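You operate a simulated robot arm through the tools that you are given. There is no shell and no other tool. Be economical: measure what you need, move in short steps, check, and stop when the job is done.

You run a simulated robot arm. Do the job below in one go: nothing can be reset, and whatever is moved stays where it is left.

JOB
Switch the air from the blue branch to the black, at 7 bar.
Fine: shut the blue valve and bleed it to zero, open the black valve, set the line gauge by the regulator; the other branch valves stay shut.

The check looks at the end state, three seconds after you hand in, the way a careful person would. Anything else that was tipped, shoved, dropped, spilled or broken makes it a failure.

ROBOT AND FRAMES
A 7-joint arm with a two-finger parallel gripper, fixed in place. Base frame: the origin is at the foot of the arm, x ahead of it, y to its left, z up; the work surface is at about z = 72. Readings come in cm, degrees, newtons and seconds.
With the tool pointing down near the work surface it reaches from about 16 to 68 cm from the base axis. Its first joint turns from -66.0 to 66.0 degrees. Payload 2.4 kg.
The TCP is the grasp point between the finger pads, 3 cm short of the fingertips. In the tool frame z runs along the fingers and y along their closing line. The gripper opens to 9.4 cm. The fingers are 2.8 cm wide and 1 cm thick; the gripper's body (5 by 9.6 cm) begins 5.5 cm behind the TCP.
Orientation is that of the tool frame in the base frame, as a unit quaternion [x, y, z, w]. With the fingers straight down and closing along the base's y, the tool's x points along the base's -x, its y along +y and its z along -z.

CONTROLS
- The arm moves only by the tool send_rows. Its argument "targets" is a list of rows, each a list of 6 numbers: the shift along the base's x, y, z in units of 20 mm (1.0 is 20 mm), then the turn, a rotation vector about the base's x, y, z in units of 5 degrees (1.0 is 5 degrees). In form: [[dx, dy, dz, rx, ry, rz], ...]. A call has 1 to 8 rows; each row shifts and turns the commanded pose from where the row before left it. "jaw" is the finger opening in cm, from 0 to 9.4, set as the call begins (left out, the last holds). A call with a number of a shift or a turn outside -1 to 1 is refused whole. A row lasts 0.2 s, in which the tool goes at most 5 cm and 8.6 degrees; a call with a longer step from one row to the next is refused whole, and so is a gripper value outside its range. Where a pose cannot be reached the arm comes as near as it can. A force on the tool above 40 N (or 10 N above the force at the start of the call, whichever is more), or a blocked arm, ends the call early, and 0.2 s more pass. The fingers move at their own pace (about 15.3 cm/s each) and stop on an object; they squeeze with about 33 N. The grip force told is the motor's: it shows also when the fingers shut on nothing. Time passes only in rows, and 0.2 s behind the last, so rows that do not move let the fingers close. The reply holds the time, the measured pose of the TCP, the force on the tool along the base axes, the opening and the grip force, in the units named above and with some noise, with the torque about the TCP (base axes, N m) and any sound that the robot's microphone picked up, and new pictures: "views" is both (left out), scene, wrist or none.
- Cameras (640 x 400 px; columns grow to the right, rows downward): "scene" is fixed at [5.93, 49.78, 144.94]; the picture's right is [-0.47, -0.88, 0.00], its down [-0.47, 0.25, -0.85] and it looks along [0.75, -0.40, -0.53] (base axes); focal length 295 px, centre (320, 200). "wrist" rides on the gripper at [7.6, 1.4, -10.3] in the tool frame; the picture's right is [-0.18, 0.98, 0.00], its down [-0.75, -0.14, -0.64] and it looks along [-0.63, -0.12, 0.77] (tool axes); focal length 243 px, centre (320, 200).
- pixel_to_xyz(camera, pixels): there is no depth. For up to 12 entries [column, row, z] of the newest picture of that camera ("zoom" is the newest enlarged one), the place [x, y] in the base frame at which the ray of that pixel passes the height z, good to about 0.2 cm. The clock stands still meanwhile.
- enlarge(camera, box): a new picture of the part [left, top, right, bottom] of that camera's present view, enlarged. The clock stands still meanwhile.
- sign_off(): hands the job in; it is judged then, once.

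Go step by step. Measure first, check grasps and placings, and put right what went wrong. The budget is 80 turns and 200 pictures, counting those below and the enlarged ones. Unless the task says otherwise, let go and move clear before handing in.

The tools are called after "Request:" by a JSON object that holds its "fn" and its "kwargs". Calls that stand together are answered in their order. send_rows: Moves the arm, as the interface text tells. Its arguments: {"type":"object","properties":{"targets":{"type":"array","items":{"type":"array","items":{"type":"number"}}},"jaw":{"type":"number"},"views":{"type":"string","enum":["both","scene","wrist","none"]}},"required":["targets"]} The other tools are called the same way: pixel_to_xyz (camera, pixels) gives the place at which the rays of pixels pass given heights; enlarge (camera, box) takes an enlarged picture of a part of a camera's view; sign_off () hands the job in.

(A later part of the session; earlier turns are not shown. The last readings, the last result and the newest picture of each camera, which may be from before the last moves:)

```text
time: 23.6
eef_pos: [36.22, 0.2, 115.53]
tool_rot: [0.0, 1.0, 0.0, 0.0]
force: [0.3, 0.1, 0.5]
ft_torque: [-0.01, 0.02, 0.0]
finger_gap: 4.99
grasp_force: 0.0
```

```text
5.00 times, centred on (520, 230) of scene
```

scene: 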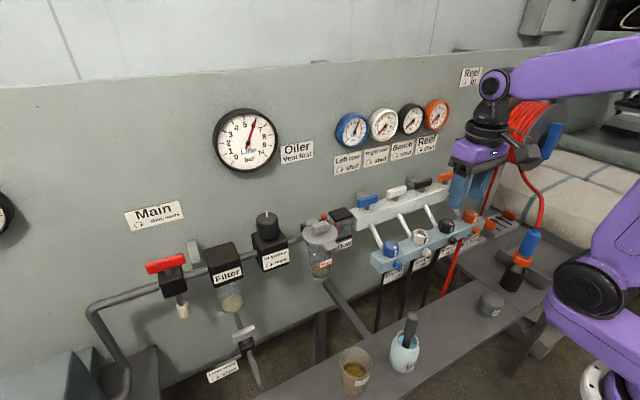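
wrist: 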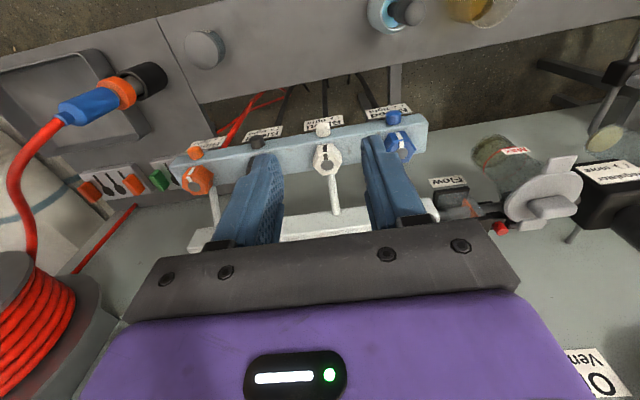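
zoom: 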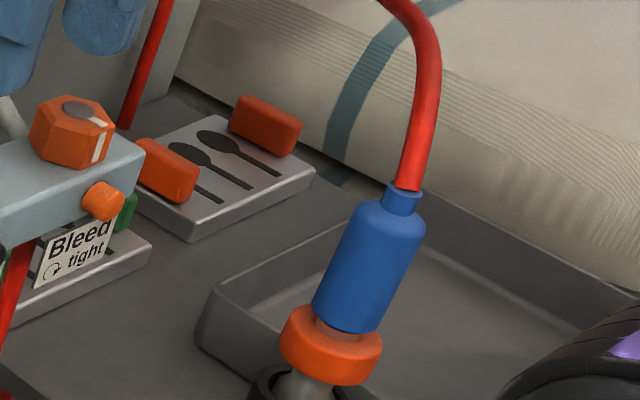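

The racks are just other workshop items. I'll triangulate the blue cone and its label: scene (397,265) and (394,275); wrist (393,118) and (390,111).

Request:
{"fn": "pixel_to_xyz", "kwargs": {"camera": "scene", "pixels": [[397, 265, 90], [397, 265, 95], [394, 275, 88], [394, 275, 94]]}}

Request:
{"fn": "pixel_to_xyz", "kwargs": {"camera": "wrist", "pixels": [[393, 118, 90], [393, 118, 95], [390, 111, 88], [390, 111, 94]]}}

Request:
{"fn": "enlarge", "kwargs": {"camera": "wrist", "box": [350, 80, 450, 160]}}

Request:
{"fn": "enlarge", "kwargs": {"camera": "scene", "box": [380, 245, 420, 275]}}

```text
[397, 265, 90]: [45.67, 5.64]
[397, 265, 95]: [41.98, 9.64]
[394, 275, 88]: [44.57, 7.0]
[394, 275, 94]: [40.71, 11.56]
```

```text
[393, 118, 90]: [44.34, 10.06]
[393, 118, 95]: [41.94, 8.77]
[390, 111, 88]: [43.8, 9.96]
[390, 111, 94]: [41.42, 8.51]
```

```text
5.00 times, centred on (400, 120) of wrist
```

zoom: 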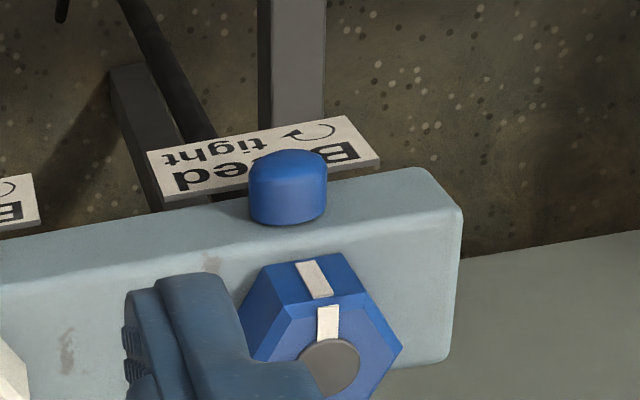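

```text
13.33 times, centred on (400, 260) of scene
```

zoom: 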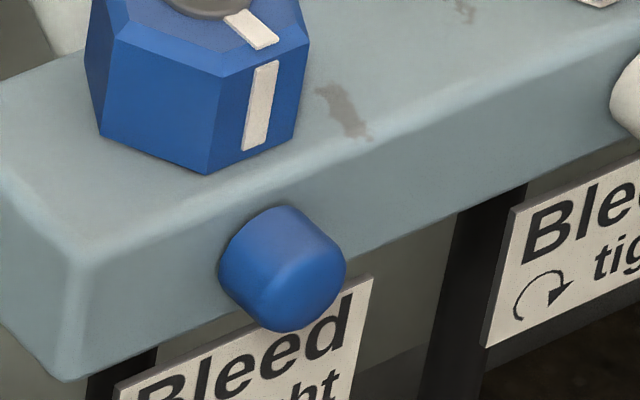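

The cone is at about (42.1, 9.15, 94.7), with its label at z≈91 just below. The hexes are rigid, and the label sits under the cone, so the cone may be the bleed screw (axis along x). I'll approach it from above, fingers closing along y.

Request:
{"fn": "send_rows", "kwargs": {"targets": [[0.5, 0.7, -0.5, 0, 0, 0], [0.5, 0.7, -0.9, 0, 0, 0], [0.5, 0.7, -0.9, 0, 0, 0], [0.5, 0.7, -0.9, 0, 0, 0], [0.3, 0.7, -0.9, 0, 0, 0], [0.2, 0.7, -0.9, 0, 0, 0], [0.1, 0.28, -0.9, 0, 0, 0], [0, 0, -0.5, 0, 0, 0]], "jaw": 4}}

Request:
{"fn": "enlarge", "kwargs": {"camera": "wrist", "box": [240, 60, 400, 180]}}

Request:
{"fn": "enlarge", "kwargs": {"camera": "scene", "box": [350, 210, 440, 280]}}

```text
time: 25.4
eef_pos: [41.6, 9.27, 102.54]
tool_rot: [0.0, 1.0, 0.001, 0.001]
force: [0.7, 0.6, -0.2]
ft_torque: [0.0, 0.02, -0.01]
finger_gap: 3.99
grasp_force: 0.1
```

scene: 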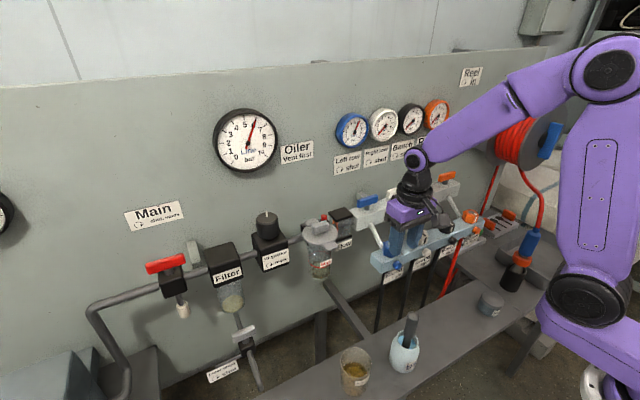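
wrist: 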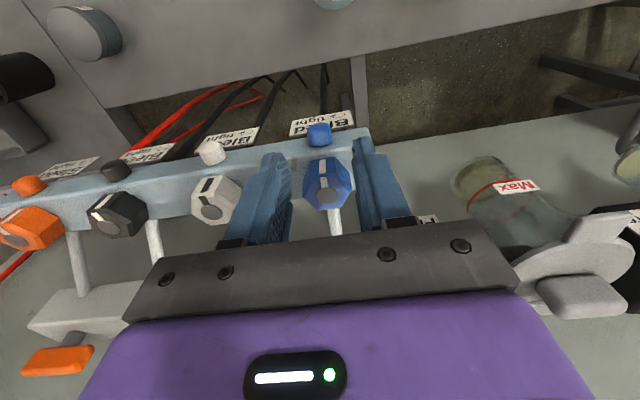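

```text
3.33 times, centred on (320, 120) of wrist
```

zoom: 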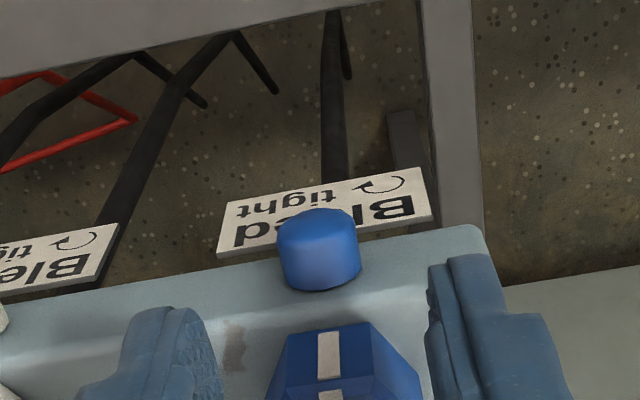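

```text
5.71 times, centred on (395, 245) of scene
```

zoom: 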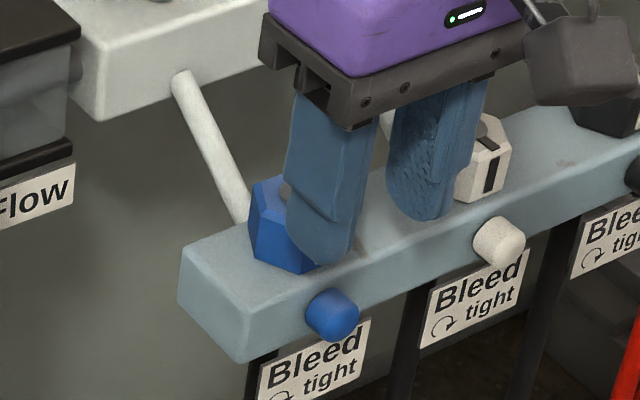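

Measure the cone's ends from this closer view: tip (319,123), base (321,144).

Request:
{"fn": "pixel_to_xyz", "kwargs": {"camera": "wrist", "pixels": [[319, 125, 95], [319, 134, 95], [321, 144, 95.3], [307, 135, 94.7], [332, 133, 94.7], [321, 144, 94]]}}

```text
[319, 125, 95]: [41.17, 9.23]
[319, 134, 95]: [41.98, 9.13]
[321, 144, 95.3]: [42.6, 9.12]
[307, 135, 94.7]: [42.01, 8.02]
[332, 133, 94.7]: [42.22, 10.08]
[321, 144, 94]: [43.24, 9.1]
```

Cone diameter ≈2 cm, x 41.2–43, y 9.1. Descend with the tips to z≈93.7, then close.

Request:
{"fn": "send_rows", "kwargs": {"targets": [[-0.1, -0.05, -1, 0, 0, 0], [0, 0, -1, 0, 0, 0], [0, 0, -0.6, 0, 0, 0], [0, 0, -0.35, 0, 0, 0]], "views": "none"}}

Request:
{"fn": "send_rows", "kwargs": {"targets": [[0, 0, 0, 0, 0, 0], [0, 0, 0, 0, 0, 0]], "jaw": 0}}

Request:
{"fn": "enlarge", "kwargs": {"camera": "scene", "box": [350, 210, 440, 280]}}

```text
time: 26.4
eef_pos: [41.28, 9.04, 96.83]
tool_rot: [0.0, 1.0, 0.0, 0.0]
force: [-0.3, 0.2, 0.7]
ft_torque: [-0.02, 0.04, -0.03]
finger_gap: 4.01
grasp_force: 0.0
```

```text
time: 27.0
eef_pos: [41.28, 8.92, 96.96]
tool_rot: [0.001, 1.0, 0.0, -0.001]
force: [0.1, -11.4, -1.6]
ft_torque: [-0.34, -0.1, -0.14]
finger_gap: 1.59
grasp_force: 44.9
```

scene: 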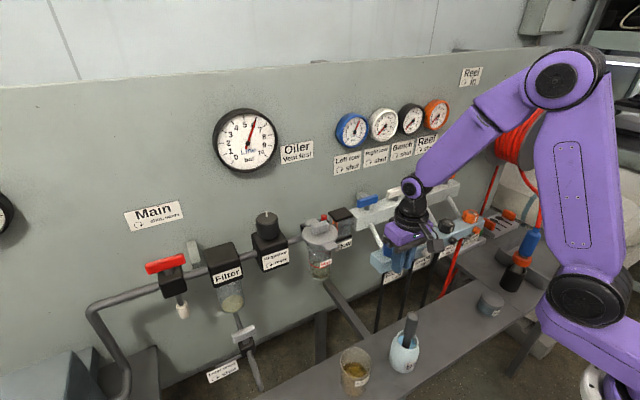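
wrist: 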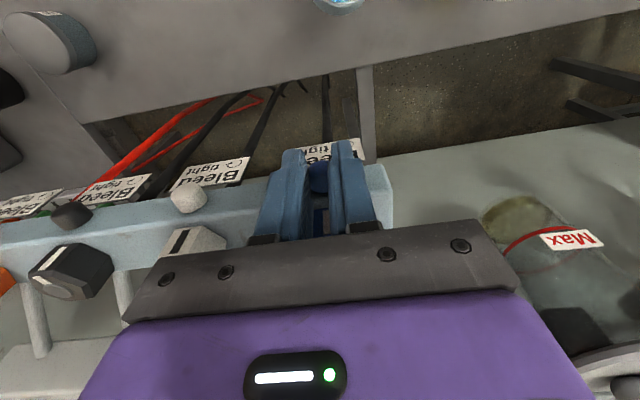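

```text
5.71 times, centred on (395, 245) of scene
```

zoom: 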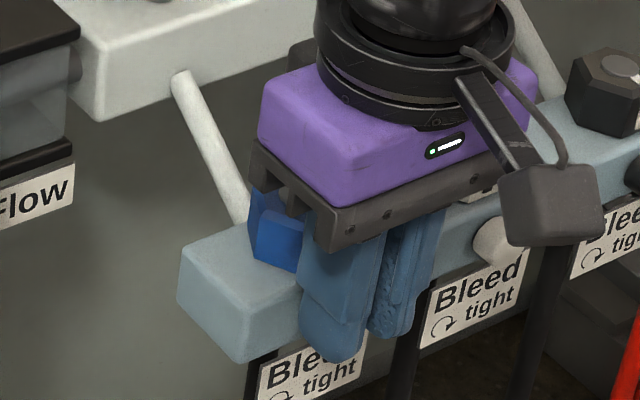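

Gripped the cone at 1.59 cm. Turn counter-clockwise seen from the front (rx negative), pivoting about the cone 2.2 cm below the TCP, 15° as a test.

Request:
{"fn": "send_rows", "kwargs": {"targets": [[0, 0.048, -0.001, -0.5, 0, 0], [0, 0.048, -0.003, -0.5, 0, 0], [0, 0.048, -0.005, -0.5, 0, 0], [0, 0.047, -0.007, -0.5, 0, 0], [0, 0.047, -0.009, -0.5, 0, 0], [0, 0.047, -0.011, -0.5, 0, 0]], "views": "wrist"}}

Request:
{"fn": "enlarge", "kwargs": {"camera": "scene", "box": [330, 100, 370, 150]}}

```text
time: 28.4
eef_pos: [41.48, 9.82, 96.67]
tool_rot: [0.0, 0.991, -0.131, 0.001]
force: [-0.6, -8.2, 0.2]
ft_torque: [-0.18, 0.19, -0.19]
finger_gap: 1.61
grasp_force: 44.4
```

wrist: 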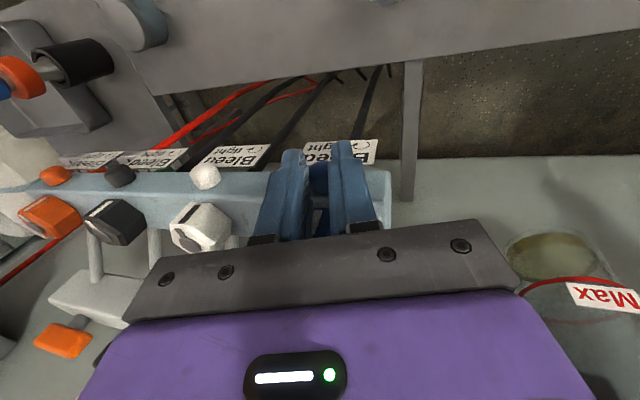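

```text
8.00 times, centred on (350, 125) of scene
```

zoom: 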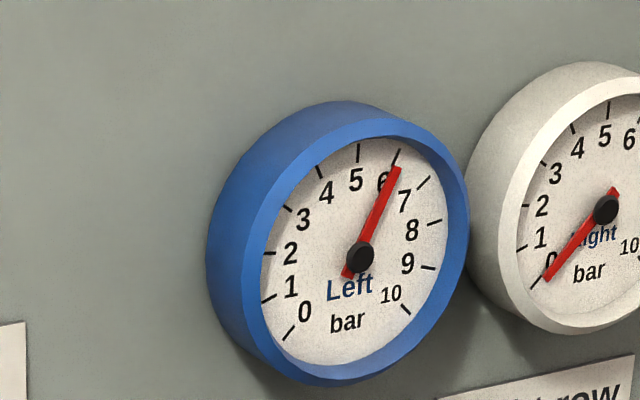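

Torque is small, gap steady; gauge still 6. Continue another 30°.

Request:
{"fn": "send_rows", "kwargs": {"targets": [[0, 0.092, -0.03, -1, 0, 0], [0, 0.09, -0.038, -1, 0, 0], [0, 0.085, -0.046, -1, 0, 0], [0, 0.08, -0.053, -1, 0, 0], [0, 0.075, -0.06, -1, 0, 0], [0, 0.07, -0.066, -1, 0, 0]], "views": "both"}}

Request:
{"fn": "enlarge", "kwargs": {"camera": "scene", "box": [330, 100, 370, 150]}}

```text
time: 29.8
eef_pos: [41.39, 11.16, 95.97]
tool_rot: [-0.002, 0.925, -0.381, 0.001]
force: [-0.5, 15.2, -7.0]
ft_torque: [0.57, 0.17, 0.13]
finger_gap: 1.77
grasp_force: 44.9
```

scene: 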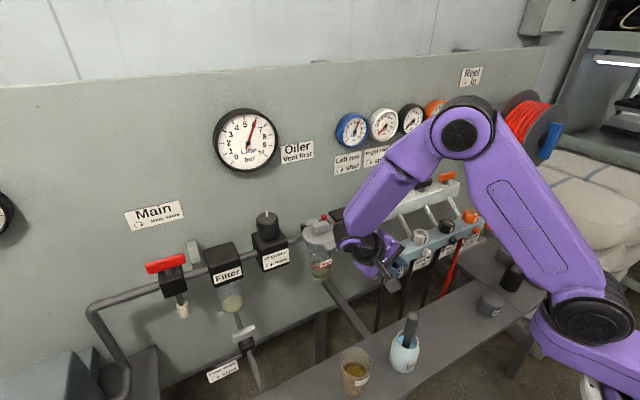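
wrist: 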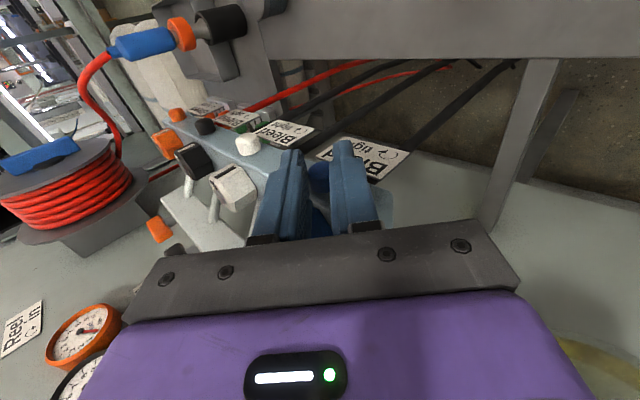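

```text
8.00 times, centred on (350, 125) of scene
```

zoom: 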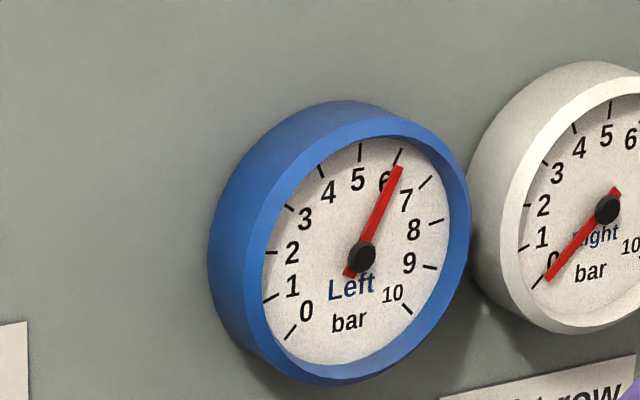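

Gauge still at 6 and a side force built up (15 N), so this was probably slip on a smooth vent nozzle. Release, tilt back upright and lift.

Request:
{"fn": "send_rows", "kwargs": {"targets": [[0, 0, 0, 0, 0, 0], [0, 0, 0, 0, 0, 0]], "jaw": 4, "views": "none"}}

Request:
{"fn": "send_rows", "kwargs": {"targets": [[-0.3, 0.3, 0.4, 0, 0, 0], [-0.7, 0.3, 0.6, 1, 0, 0], [-0.5, 0, 0.6, 1, 0, 0], [0, -0.2, 0.6, 1, 0, 0], [0, -0.4, 0.6, 1, 0, 0], [0, -0.5, 0.6, 1, 0, 0], [0, -0.5, 0.6, 1, 0, 0], [0, 0, 0, 1, 0, 0]], "views": "none"}}

Request:
{"fn": "send_rows", "kwargs": {"targets": [[0, 0, 0, 1, 0, 0], [0, 0, 0, 1, 0, 0], [0, 0, 0, 0, 0, 0]]}}

Request:
{"fn": "enlarge", "kwargs": {"camera": "scene", "box": [350, 210, 440, 280]}}

```text
time: 30.4
eef_pos: [41.26, 10.8, 96.09]
tool_rot: [0.0, 0.923, -0.384, 0.0]
force: [-0.1, 0.3, -0.2]
ft_torque: [0.03, -0.03, -0.02]
finger_gap: 4.01
grasp_force: 0.1
```

```text
time: 32.2
eef_pos: [38.32, 8.7, 104.1]
tool_rot: [0.0, 0.996, -0.087, 0.0]
force: [-1.4, 0.4, 0.1]
ft_torque: [0.02, -0.01, 0.01]
finger_gap: 4.01
grasp_force: 0.0
```

```text
time: 33.0
eef_pos: [38.34, 8.68, 104.14]
tool_rot: [0.0, 1.0, 0.0, 0.0]
force: [0.1, -0.2, -0.2]
ft_torque: [-0.01, -0.01, 0.02]
finger_gap: 3.99
grasp_force: 0.0
```

scene: 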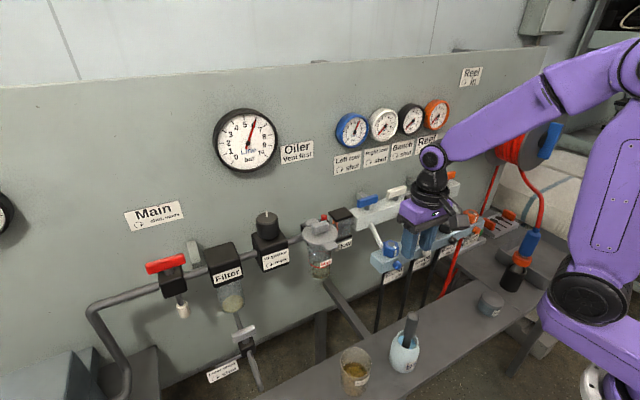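
wrist: 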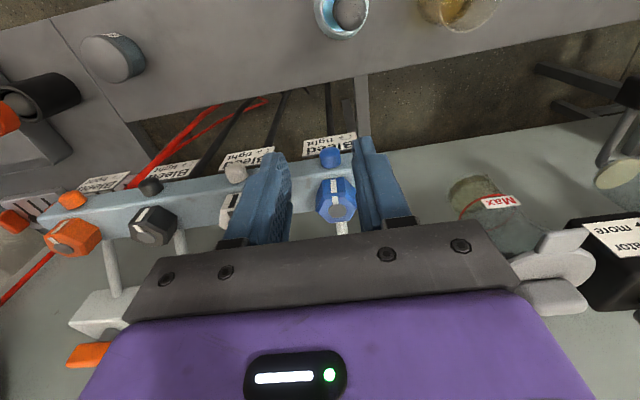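

```text
5.71 times, centred on (395, 245) of scene
```

zoom: 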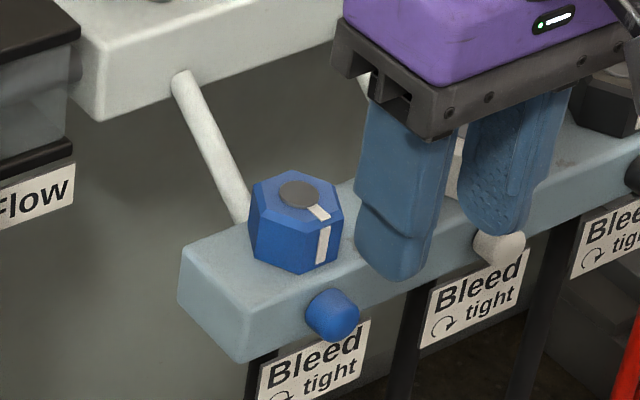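

No rotation visible on the cone. I'll go back to the hex at yaw −30°, grip it, and test small turns both ways while watching the gap.

Request:
{"fn": "send_rows", "kwargs": {"targets": [[0.9, 0.1, 0, 0, 0, -1], [0.9, 0.1, 0, 0, 0, -1], [0.9, 0.11, 0, 0, 0, -1], [0.83, 0, 0, 0, 0, -1], [0, 0, -0.6, 0, 0, -1], [0, 0, -0.6, 0, 0, -1], [0, 0, -0.6, 0, 0, 0], [0, 0, -0.6, 0, 0, 0]], "jaw": 5, "views": "none"}}

Request:
{"fn": "send_rows", "kwargs": {"targets": [[0, 0, 0, 0, 0, 0]]}}

Request:
{"fn": "enlarge", "kwargs": {"camera": "wrist", "box": [250, 60, 390, 200]}}

```text
time: 34.8
eef_pos: [45.51, 9.31, 99.19]
tool_rot: [0.26, 0.966, 0.0, 0.001]
force: [0.4, -0.3, -0.7]
ft_torque: [0.01, -0.03, 0.0]
finger_gap: 4.97
grasp_force: 0.0
```

```text
time: 35.2
eef_pos: [45.31, 9.22, 99.13]
tool_rot: [0.259, 0.966, 0.0, -0.001]
force: [0.1, 0.0, 0.5]
ft_torque: [0.02, 0.02, 0.02]
finger_gap: 5.02
grasp_force: 0.0
```

scene: 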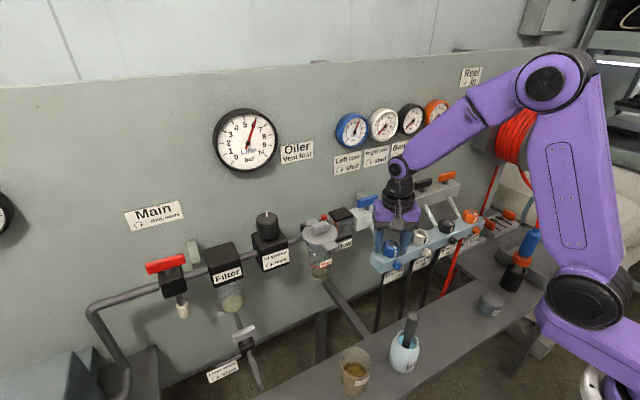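
wrist: 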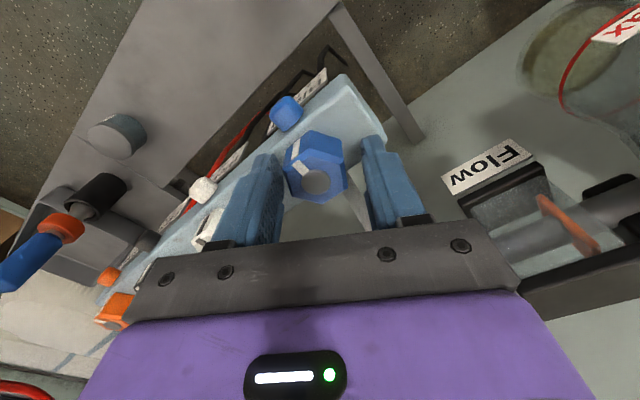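

```text
2.86 times, centred on (320, 130) of wrist
```

zoom: 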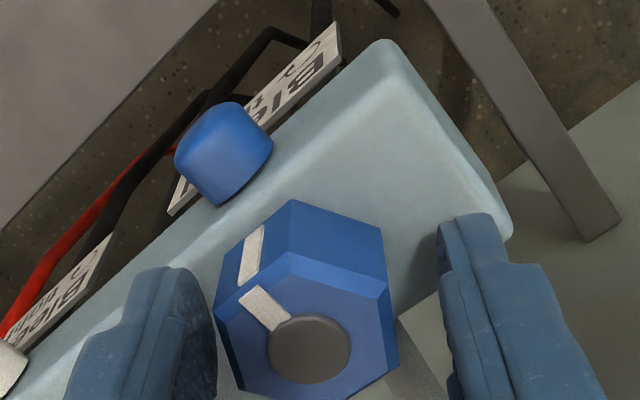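

Hex sits about 0.3 cm off centre between the pads; shift toward it, close, then test clockwise 5° then read.

Request:
{"fn": "send_rows", "kwargs": {"targets": [[-0.05, -0.1, -0.05, 0, 0, 0], [0, 0, 0, 0, 0, 0]], "views": "none"}}

Request:
{"fn": "send_rows", "kwargs": {"targets": [[0, 0, 0, 0, 0, 0], [0, 0, 0, 0, 0, 0]], "jaw": 0, "views": "none"}}

Request:
{"fn": "send_rows", "kwargs": {"targets": [[0, 0, 0, 0, 0, -0.5], [0, 0, 0, 0, 0, -0.5], [0, 0, 0, 0, 0, 0]], "views": "none"}}

Request:
{"fn": "send_rows", "kwargs": {"targets": [[0, 0, 0, 0, 0, 0.5], [0, 0, 0, 0, 0, 0.5], [0, 0, 0, 0, 0, 0]], "views": "none"}}

Request:
{"fn": "send_rows", "kwargs": {"targets": [[0, 0, 0, 0, 0, 0.4], [0, 0, 0, 0, 0, 0.4], [0, 0, 0, 0, 0, 0], [0, 0, 0, 0, 0, 0], [0, 0, 0, 0, 0, 0]], "views": "none"}}

```text
time: 35.8
eef_pos: [45.39, 9.09, 99.1]
tool_rot: [0.259, 0.966, 0.0, 0.0]
force: [0.0, -0.4, -0.7]
ft_torque: [0.01, 0.0, -0.03]
finger_gap: 4.99
grasp_force: 0.1
```

```text
time: 36.4
eef_pos: [45.35, 9.11, 99.12]
tool_rot: [0.258, 0.966, 0.001, 0.0]
force: [-2.8, -2.5, 0.2]
ft_torque: [-0.22, -0.28, -0.01]
finger_gap: 3.45
grasp_force: 44.9
```

```text
time: 37.2
eef_pos: [45.36, 9.12, 99.22]
tool_rot: [0.301, 0.954, 0.0, 0.0]
force: [4.2, -3.4, -5.9]
ft_torque: [-0.02, 0.51, -0.02]
finger_gap: 3.43
grasp_force: 44.8
```

```text
time: 38.0
eef_pos: [45.28, 9.16, 99.16]
tool_rot: [0.258, 0.966, 0.0, -0.002]
force: [1.3, -1.4, -28.3]
ft_torque: [-0.21, -0.82, -0.05]
finger_gap: 3.45
grasp_force: 45.3
```

```text
time: 39.2
eef_pos: [45.28, 9.09, 99.19]
tool_rot: [0.226, 0.974, 0.0, -0.001]
force: [-4.7, -6.2, -6.1]
ft_torque: [0.46, 0.91, -1.37]
finger_gap: 3.52
grasp_force: 45.5
```

Key finding: the hex turns freely clockwise (gap 3.43, no torque) but hits a hard stop counter-clockwise. I'll turn it clockwise about 40° as a reversible test and watch the blue gauge.

Request:
{"fn": "send_rows", "kwargs": {"targets": [[0, 0, 0, 0, 0, -0.8], [0, 0, 0, 0, 0, -1], [0, 0, 0, 0, 0, -1], [0, 0, 0, 0, 0, -1], [0, 0, 0, 0, 0, -1], [0, 0, 0, 0, 0, -1], [0, 0, 0, 0, 0, -1], [0, 0, 0, 0, 0, -1]], "views": "wrist"}}

Request:
{"fn": "enlarge", "kwargs": {"camera": "scene", "box": [320, 90, 460, 280]}}

Request:
{"fn": "enlarge", "kwargs": {"camera": "wrist", "box": [250, 60, 390, 200]}}

```text
time: 41.0
eef_pos: [45.33, 9.18, 99.21]
tool_rot: [0.539, 0.842, 0.001, 0.0]
force: [6.3, -1.5, -15.6]
ft_torque: [-1.13, -0.37, 0.02]
finger_gap: 3.43
grasp_force: 44.7
```

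wrist: 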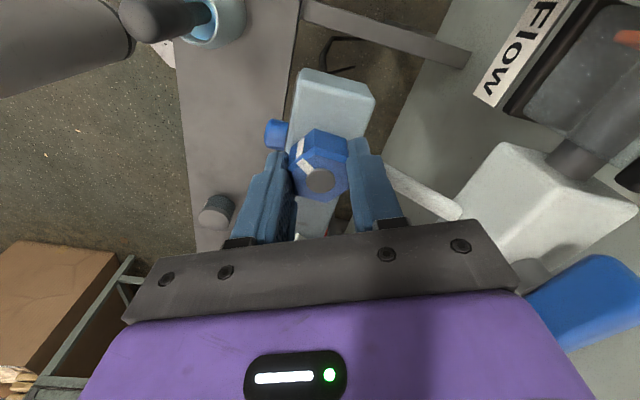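

```text
2.11 times, centred on (390, 185) of scene
```

zoom: 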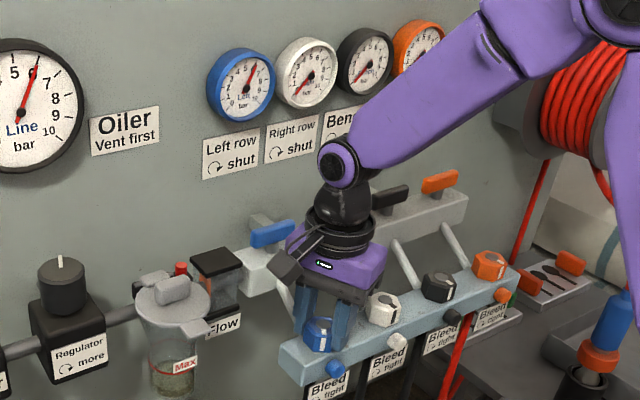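

```text
2.86 times, centred on (320, 130) of wrist
```

zoom: 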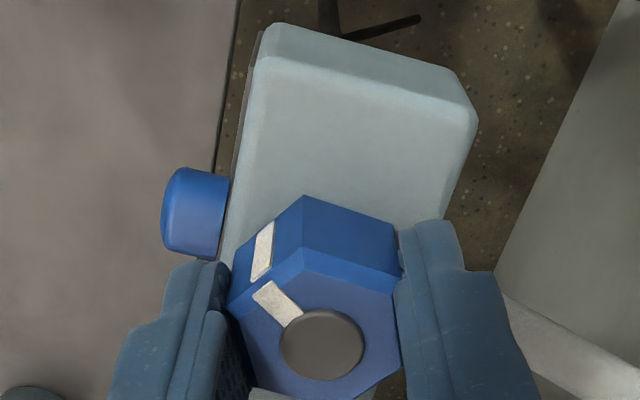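

The hex followed 35° clockwise, gauge still at 6. One more 40° clockwise to settle what this knob does, then I'll restore it.

Request:
{"fn": "send_rows", "kwargs": {"targets": [[0, 0, 0, 0, 0, -1], [0, 0, 0, 0, 0, -1], [0, 0, 0, 0, 0, -1], [0, 0, 0, 0, 0, -1], [0, 0, 0, 0, 0, -1], [0, 0, 0, 0, 0, -1], [0, 0, 0, 0, 0, -1], [0, 0, 0, 0, 0, -1]], "views": "none"}}

Request:
{"fn": "enlarge", "kwargs": {"camera": "scene", "box": [320, 90, 460, 280]}}

```text
time: 42.8
eef_pos: [45.6, 9.27, 99.21]
tool_rot: [0.793, 0.609, 0.003, 0.001]
force: [27.5, 2.9, -15.1]
ft_torque: [-0.12, 0.2, 1.51]
finger_gap: 3.54
grasp_force: 45.3
```

```text
2.11 times, centred on (390, 185) of scene
```

zoom: 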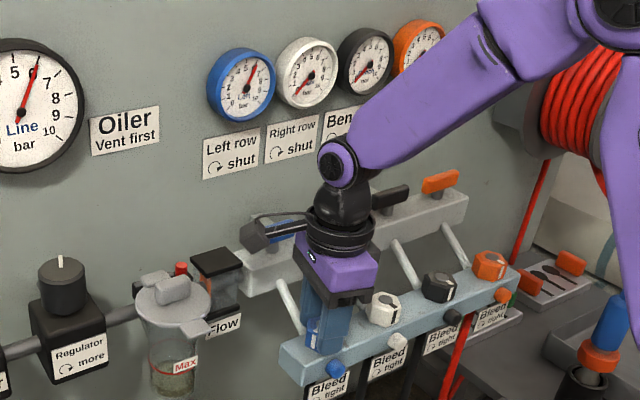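

The hex has a second stop about 70° clockwise and no effect on the trapped pressure, so it is not the bleed (likely a throttle). Turn it back to its original counter-clockwise stop.

Request:
{"fn": "send_rows", "kwargs": {"targets": [[0, 0, 0, 0, 0, 1], [0, 0, 0, 0, 0, 1], [0, 0, 0, 0, 0, 1], [0, 0, 0, 0, 0, 1], [0, 0, 0, 0, 0, 1], [0, 0, 0, 0, 0, 1], [0, 0, 0, 0, 0, 1], [0, 0, 0, 0, 0, 1]], "views": "none"}}

Request:
{"fn": "send_rows", "kwargs": {"targets": [[0, 0, 0, 0, 0, 1], [0, 0, 0, 0, 0, 1], [0, 0, 0, 0, 0, 1], [0, 0, 0, 0, 0, 1], [0, 0, 0, 0, 0, 1], [0, 0, 0, 0, 0, 1], [0, 0, 0, 0, 0, 1], [0, 0, 0, 0, 0, 0.7]], "views": "wrist"}}

Request:
{"fn": "enlarge", "kwargs": {"camera": "scene", "box": [330, 90, 470, 280]}}

```text
time: 44.6
eef_pos: [45.38, 9.1, 99.32]
tool_rot: [0.537, 0.844, 0.001, 0.002]
force: [18.9, -4.4, 1.6]
ft_torque: [0.75, 0.44, 0.04]
finger_gap: 3.46
grasp_force: 45.1
```

```text
time: 46.4
eef_pos: [45.27, 9.14, 99.33]
tool_rot: [0.23, 0.973, 0.0, 0.0]
force: [8.8, -8.7, 13.6]
ft_torque: [-0.62, -0.42, -1.26]
finger_gap: 3.51
grasp_force: 45.1
```

wrist: 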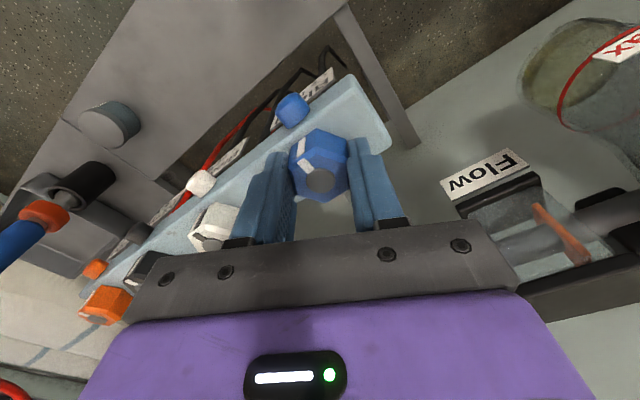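

```text
2.11 times, centred on (400, 185) of scene
```

zoom: 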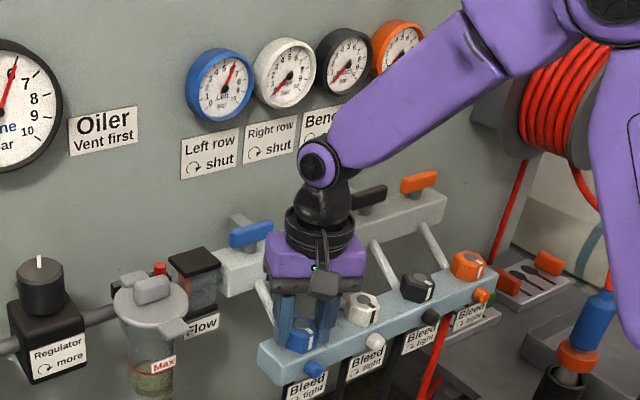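

Hex is back at its original stop (torque −1.26). Release and back off; then plan a straight-on grasp of the cone. I'll check where the cup with the handle, scene (411,318)/(403,355), stands.

Request:
{"fn": "send_rows", "kwargs": {"targets": [[0, 0, 0, 0, 0, 0], [0, 0, 0, 0, 0, 0], [0, 0, 1, 0, 0, 0.6], [0, 0, 1, 0, 0, 1], [0, 0, 1, 0, 0, 1], [-1, 0, 1, 0, 0, 1], [-1, 0, 0, 0, 0, 1], [-1, 0, 0, 0, 0, 0.6]], "jaw": 5}}

Request:
{"fn": "pixel_to_xyz", "kwargs": {"camera": "scene", "pixels": [[411, 316, 85], [411, 316, 90], [403, 365, 73], [403, 365, 76], [355, 390, 73], [355, 350, 80], [490, 300, 78]]}}

Request:
{"fn": "enlarge", "kwargs": {"camera": "scene", "box": [350, 210, 440, 280]}}

```text
time: 48.2
eef_pos: [39.19, 9.17, 107.32]
tool_rot: [0.003, 1.0, 0.0, 0.0]
force: [-0.4, -1.1, 0.2]
ft_torque: [-0.03, -0.03, 0.0]
finger_gap: 4.98
grasp_force: 0.1
```

scene: 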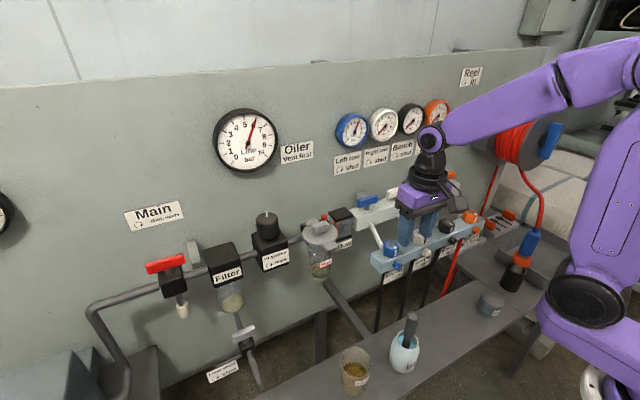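
wrist: 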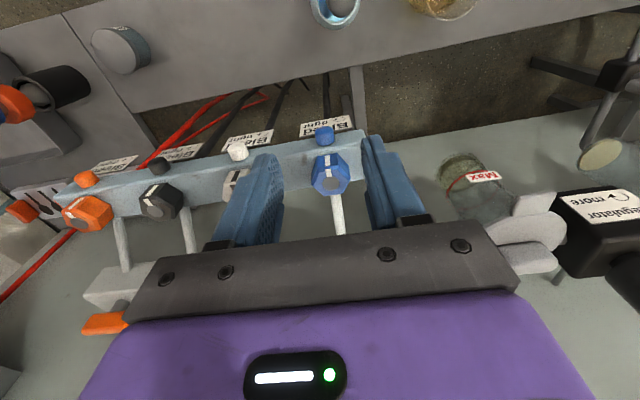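

```text
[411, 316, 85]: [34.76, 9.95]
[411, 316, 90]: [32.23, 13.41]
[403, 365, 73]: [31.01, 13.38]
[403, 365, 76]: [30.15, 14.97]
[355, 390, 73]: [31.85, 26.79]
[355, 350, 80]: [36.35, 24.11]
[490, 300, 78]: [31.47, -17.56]
```

```text
5.71 times, centred on (395, 245) of scene
```

zoom: 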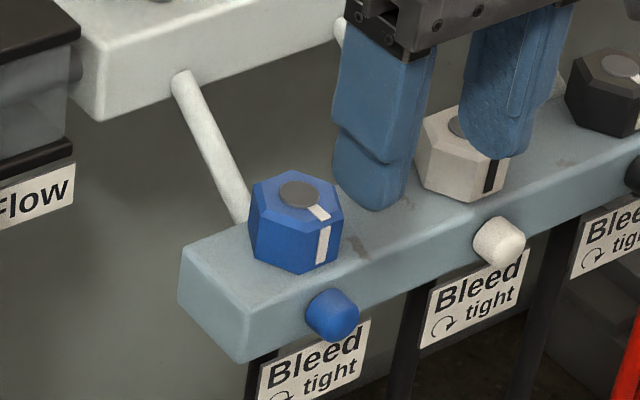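

Check the gauges again for any drop after the hex excursion.

Request:
{"fn": "enlarge", "kwargs": {"camera": "scene", "box": [330, 100, 370, 150]}}

Request:
{"fn": "enlarge", "kwargs": {"camera": "scene", "box": [380, 310, 440, 380]}}

Request:
{"fn": "enlarge", "kwargs": {"camera": "wrist", "box": [290, 110, 370, 200]}}

```text
8.00 times, centred on (350, 125) of scene
```

zoom: 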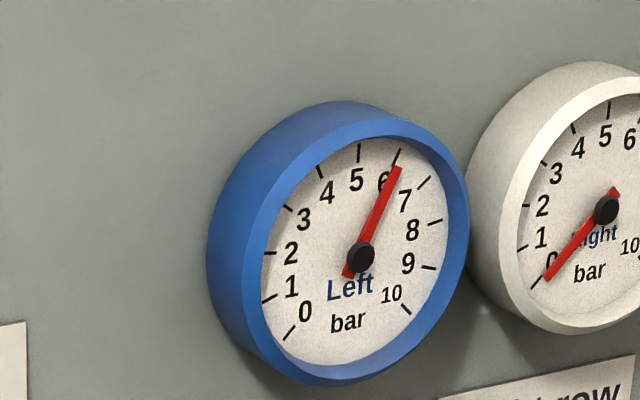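

```text
5.71 times, centred on (410, 345) of scene
```

zoom: 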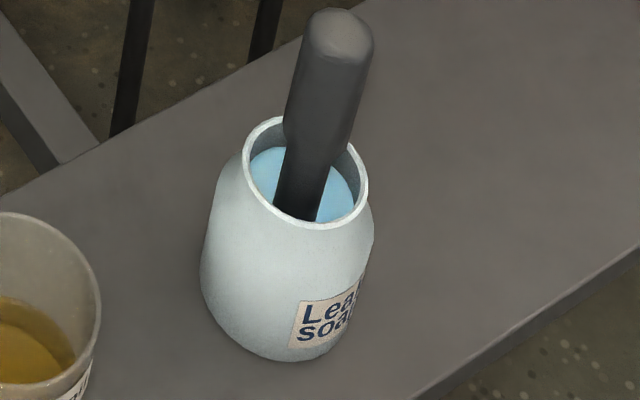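

```text
4.44 times, centred on (330, 155) of wrist
```

zoom: 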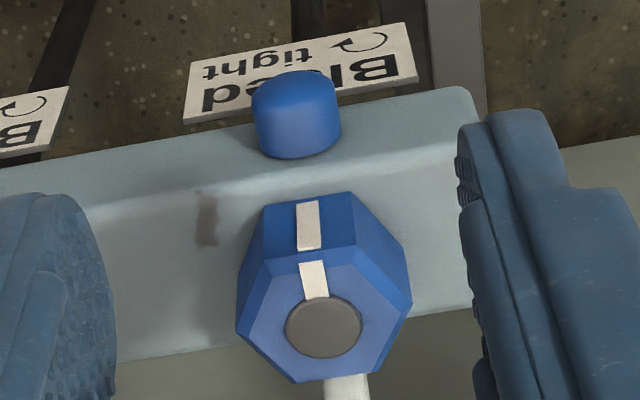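

Gauge unchanged at 6; hex restored and the cone (label "Bleed") must be the screw. I'll bring the tool horizontal to grip it coaxially, with the camera kept away from the soap jar and brush (near x 33, y 11): first yaw +45° while backing off.

Request:
{"fn": "send_rows", "kwargs": {"targets": [[-0.6, 0, 0.2, 0, 0, 1], [-0.6, 0, 0.2, 0, 0, 1], [-0.4, 0, 0.2, 0, 0, 1], [0, 0, 0, 0, 0, 1], [0, 0, 0, 0, 0, 1], [0, 0, 0, 0, 0, 1], [0, 0, 0, 0, 0, 1], [0, 0, 0, 0, 0, 1]], "jaw": 3.5, "views": "none"}}

Request:
{"fn": "send_rows", "kwargs": {"targets": [[0, 0, 0, 0, 0, 1], [0, 0, 0, 0, -1, 0], [0, 0, 0, 0, -1, 0], [0, 0, 0, 0, -1, 0], [0, 0, 0, 0, -1, 0], [0, 0, 0, 0, -1, 0], [0, 0, 0, 0, -1, 0], [0, 0, 0, 0, -1, 0]], "views": "scene"}}

```text
time: 50.0
eef_pos: [36.2, 9.13, 108.33]
tool_rot: [-0.339, 0.941, -0.001, 0.0]
force: [-0.8, 0.3, -0.2]
ft_torque: [0.01, -0.01, -0.01]
finger_gap: 3.51
grasp_force: 0.0
```

```text
time: 51.8
eef_pos: [36.08, 9.11, 108.52]
tool_rot: [-0.36, 0.883, -0.114, 0.279]
force: [-0.3, -0.5, 0.3]
ft_torque: [-0.02, -0.04, 0.01]
finger_gap: 3.49
grasp_force: 0.1
```

scene: 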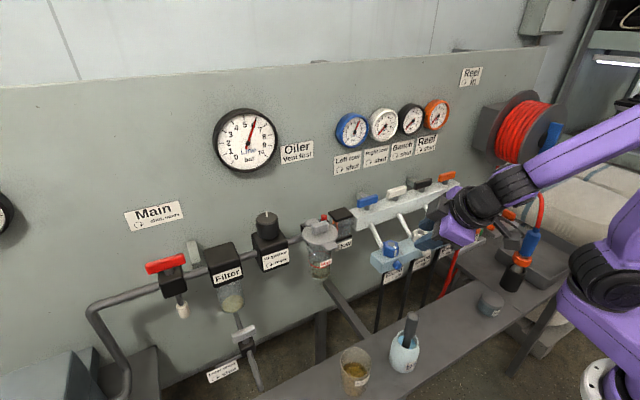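

Tilting works so far at 35°. Continue to horizontal.

Request:
{"fn": "send_rows", "kwargs": {"targets": [[0, 0, 0, 0, -1, 0], [0, 0, 0, 0, -1, 0], [0, 0, 0, 0, -1, 0], [0, 0, 0, 0, -1, 0], [0, 0, 0, 0, -1, 0], [0, 0, 0, 0, -1, 0], [0, 0, 0, 0, -1, 0], [0, 0, 0, 0, -1, 0]], "views": "scene"}}

Request:
{"fn": "send_rows", "kwargs": {"targets": [[0, 0, 0, 0, -1, 0], [0, 0, 0, 0, -1, 0], [0, 0, 0, 0, -1, 0], [0, 0, 0, 0, 0, 0]]}}

```text
time: 53.6
eef_pos: [36.07, 9.12, 108.4]
tool_rot: [-0.299, 0.734, -0.229, 0.565]
force: [-0.1, -0.8, -0.8]
ft_torque: [-0.02, 0.01, 0.02]
finger_gap: 3.5
grasp_force: 0.1
```

scene: 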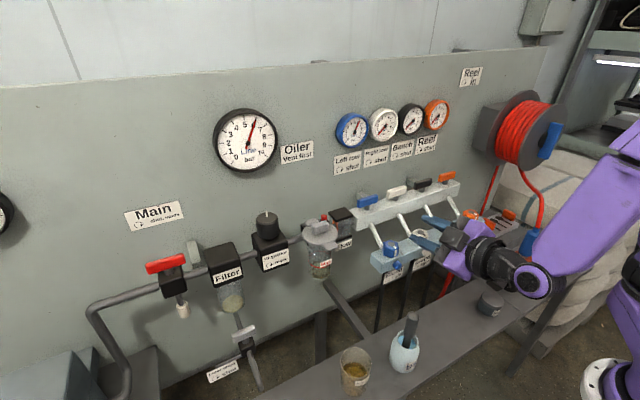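

```text
time: 54.6
eef_pos: [35.94, 9.2, 108.57]
tool_rot: [-0.268, 0.654, -0.267, 0.655]
force: [0.2, 0.5, -0.1]
ft_torque: [-0.01, -0.02, -0.01]
finger_gap: 3.52
grasp_force: 0.0
```

scene: 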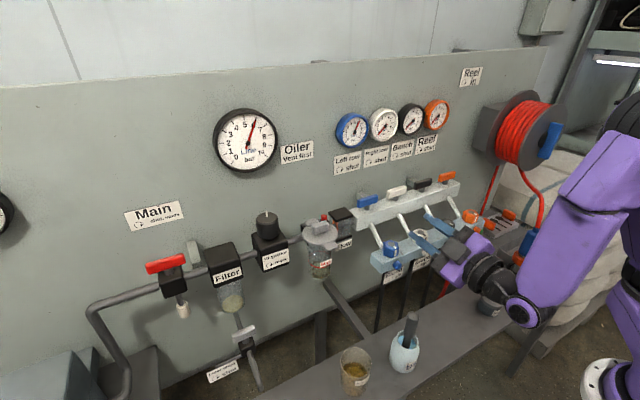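
wrist: 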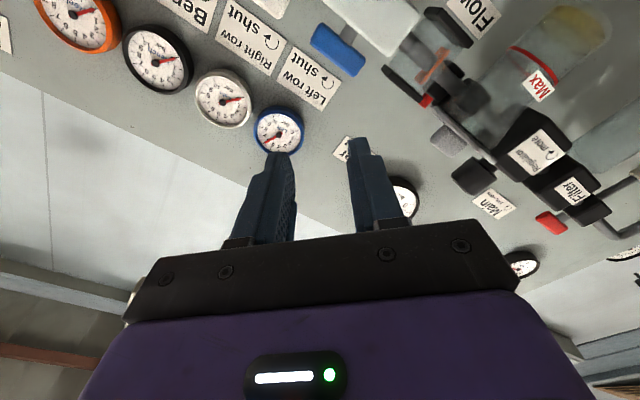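

Horizontal pose reached. Lower towards z≈95 at x≈35 in front of the cone, in two stages.

Request:
{"fn": "send_rows", "kwargs": {"targets": [[-0.4, 0, -0.8, 0, 0, 0], [0, 0, -0.9, 0, 0, 0], [0, 0, -0.9, 0, 0, 0], [0, 0, -0.9, 0, 0, 0]], "views": "scene"}}

Request:
{"fn": "enlarge", "kwargs": {"camera": "scene", "box": [360, 210, 560, 390]}}

```text
time: 55.6
eef_pos: [35.13, 9.1, 101.47]
tool_rot: [-0.268, 0.654, -0.268, 0.654]
force: [-1.3, -0.3, 0.1]
ft_torque: [0.0, -0.02, 0.03]
finger_gap: 3.49
grasp_force: 0.1
```

scene: 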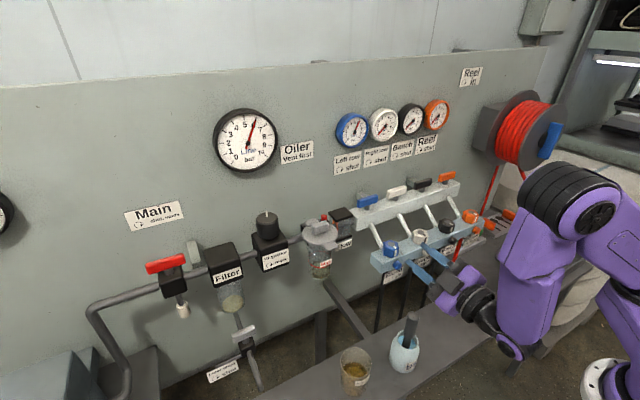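

```text
2.22 times, centred on (460, 300) of scene
```

zoom: 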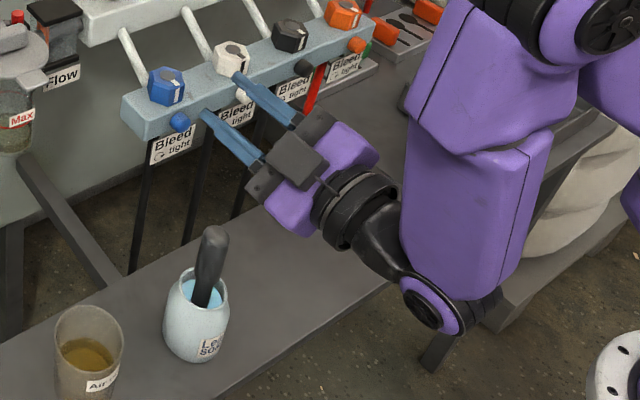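

Clearance looks workable: brush top is about (32.4, 12.8, 89), so I'll roll another 15° (rx −) to slim the low side, and lower to z≈94.8.

Request:
{"fn": "send_rows", "kwargs": {"targets": [[0, 0, -0.4, -1, 0, 0], [0, 0, -0.6, -1, 0, 0], [0, 0, -0.7, -1, 0, 0], [0, 0, -0.7, 0, 0, 0], [0, 0, -0.6, 0, 0, 0], [0, 0, -0.35, 0, 0, 0]], "jaw": 3.2}}

Request:
{"fn": "enlarge", "kwargs": {"camera": "scene", "box": [370, 220, 470, 380]}}

```text
time: 57.0
eef_pos: [35.33, 9.12, 94.67]
tool_rot: [-0.35, 0.614, -0.351, 0.614]
force: [-0.3, 0.6, 0.4]
ft_torque: [-0.01, 0.02, 0.03]
finger_gap: 3.19
grasp_force: 0.0
```

scene: 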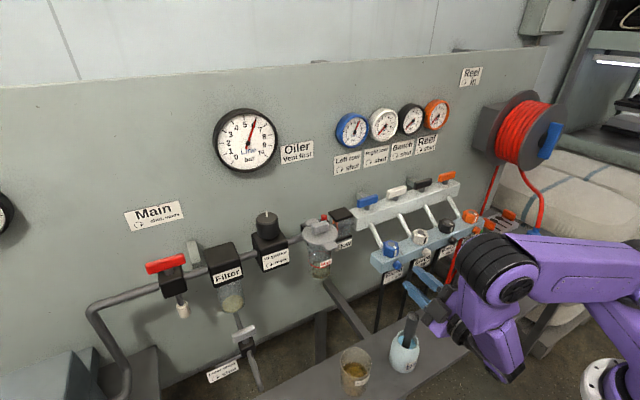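
wrist: 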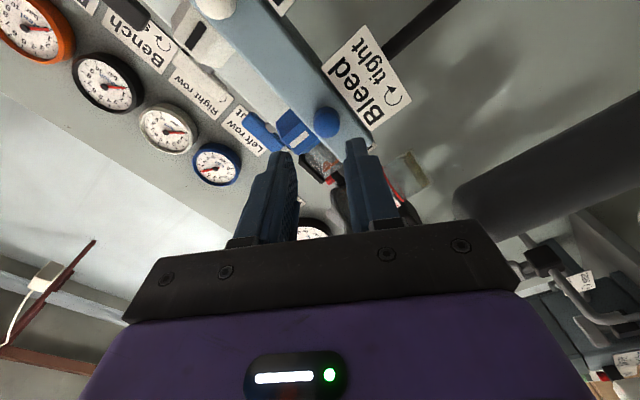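

```text
2.50 times, centred on (420, 300) of scene
```

zoom: 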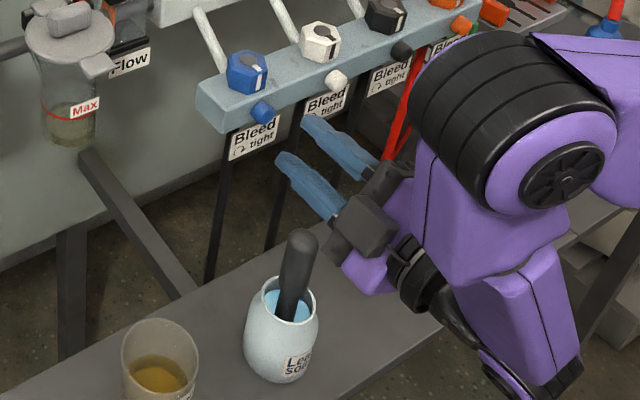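

Before moving forward I want a sharp look at the gap between the gripper and the brush in the scene view.

Request:
{"fn": "enlarge", "kwargs": {"camera": "scene", "box": [395, 260, 475, 340]}}

Request:
{"fn": "pixel_to_xyz", "kwargs": {"camera": "wrist", "pixels": [[327, 122, 94.7], [327, 122, 95], [327, 122, 94.4], [465, 190, 88], [465, 190, 86], [465, 190, 84]]}}

Request:
{"fn": "pixel_to_xyz", "kwargs": {"camera": "scene", "pixels": [[412, 313, 84], [412, 313, 86], [412, 313, 88]]}}

```text
5.00 times, centred on (435, 300) of scene
```

zoom: 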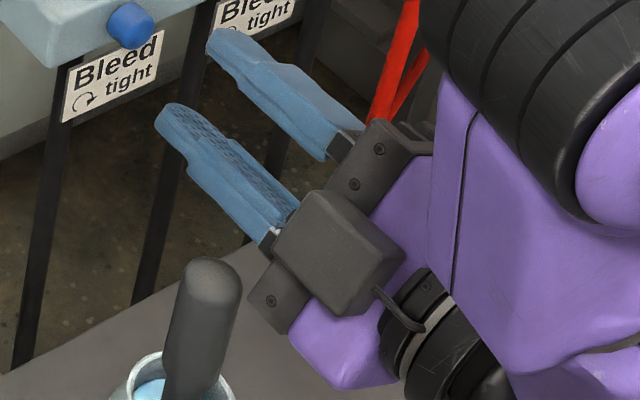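

```text
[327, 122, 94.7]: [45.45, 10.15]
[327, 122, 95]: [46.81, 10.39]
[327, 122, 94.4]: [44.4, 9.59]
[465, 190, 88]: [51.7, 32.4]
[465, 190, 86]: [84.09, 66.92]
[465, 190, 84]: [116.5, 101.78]
```

```text
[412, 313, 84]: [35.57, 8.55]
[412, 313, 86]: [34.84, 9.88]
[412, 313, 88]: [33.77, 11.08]
```

The dark box on the gripper's side and the brush (top z≈89) leave too little room for a horizontal turn, so I'll go back to a vertical grasp, but deeper on the cone than before (my earlier grip was at the very fingertips). First rise and undo the tilt.

Request:
{"fn": "send_rows", "kwargs": {"targets": [[-0.3, 0, 1, 0, 0, 0], [0, 0, 1, 1, 0, 0], [0, 0, 1, 1, 0, 0], [0, 0, 1, 1, 0, 0], [0, 0, 1, 0, 0, 0], [0, 0, 1, 0, 1, 0], [0, 0, 1, 0, 1, 0], [0, 0, 0.5, 0, 1, 0]], "views": "none"}}

Request:
{"fn": "send_rows", "kwargs": {"targets": [[0, 0, 0, 0, 1, 0], [0, 0, 0, 0, 1, 0], [0, 0, 0, 0, 1, 0], [0, 0, 0, 0, 1, 0], [0, 0, 0, 0, 1, 0], [0, 0, 0, 0, 1, 0], [0, 0, 0, 0, 1, 0], [0, 0, 0, 0, 1, 0]], "views": "none"}}

Request:
{"fn": "send_rows", "kwargs": {"targets": [[0, 0, 0, 0, 1, 0], [0, 0, 0, 0, 1, 0], [0, 0, 0, 0, 1, 0], [0, 0, 0, 0, 1, 0], [0, 0, 0, 0, 1, 0], [0, 0, 0, 0, 1, 0], [0, 0, 0, 0, 1, 0], [0, 0, 0, 0, 0, -1]], "views": "none"}}

Request:
{"fn": "send_rows", "kwargs": {"targets": [[0.4, 0, 0, 0, 0, -1], [0.5, 0, 0, 0, 0, -1], [0.5, 0, 0, 0, 0, -1], [0.5, 0, 0, 0, 0, -1], [0.5, 0, 0, 0, 0, -1], [0.5, 0, 0, 0, 0, -1], [0.2, 0, -0.5, 0, 0, -1], [0, 0, -0.5, 0, 0, -1]], "jaw": 4, "views": "scene"}}

```text
time: 58.8
eef_pos: [34.59, 9.3, 109.65]
tool_rot: [-0.301, 0.734, -0.23, 0.563]
force: [-0.5, -0.4, -0.3]
ft_torque: [-0.03, 0.04, -0.03]
finger_gap: 3.18
grasp_force: 0.0
```

```text
time: 60.6
eef_pos: [34.74, 9.13, 109.82]
tool_rot: [-0.361, 0.883, -0.113, 0.278]
force: [-1.2, 0.1, -0.4]
ft_torque: [0.03, 0.02, 0.01]
finger_gap: 3.22
grasp_force: 0.0
```

```text
time: 62.4
eef_pos: [34.76, 9.26, 109.79]
tool_rot: [-0.338, 0.941, 0.001, -0.001]
force: [-0.4, -0.1, 0.0]
ft_torque: [0.0, 0.04, -0.01]
finger_gap: 3.2
grasp_force: 0.2
```

```text
time: 64.2
eef_pos: [41.09, 9.22, 107.66]
tool_rot: [0.005, 1.0, 0.0, 0.001]
force: [0.3, -0.4, -0.3]
ft_torque: [0.03, 0.0, -0.05]
finger_gap: 4.0
grasp_force: 0.0
```

scene: 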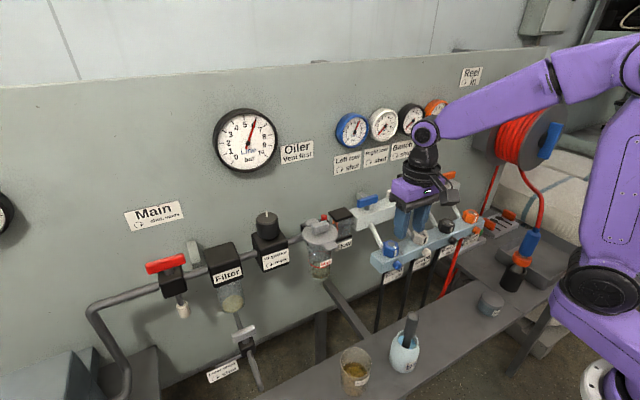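

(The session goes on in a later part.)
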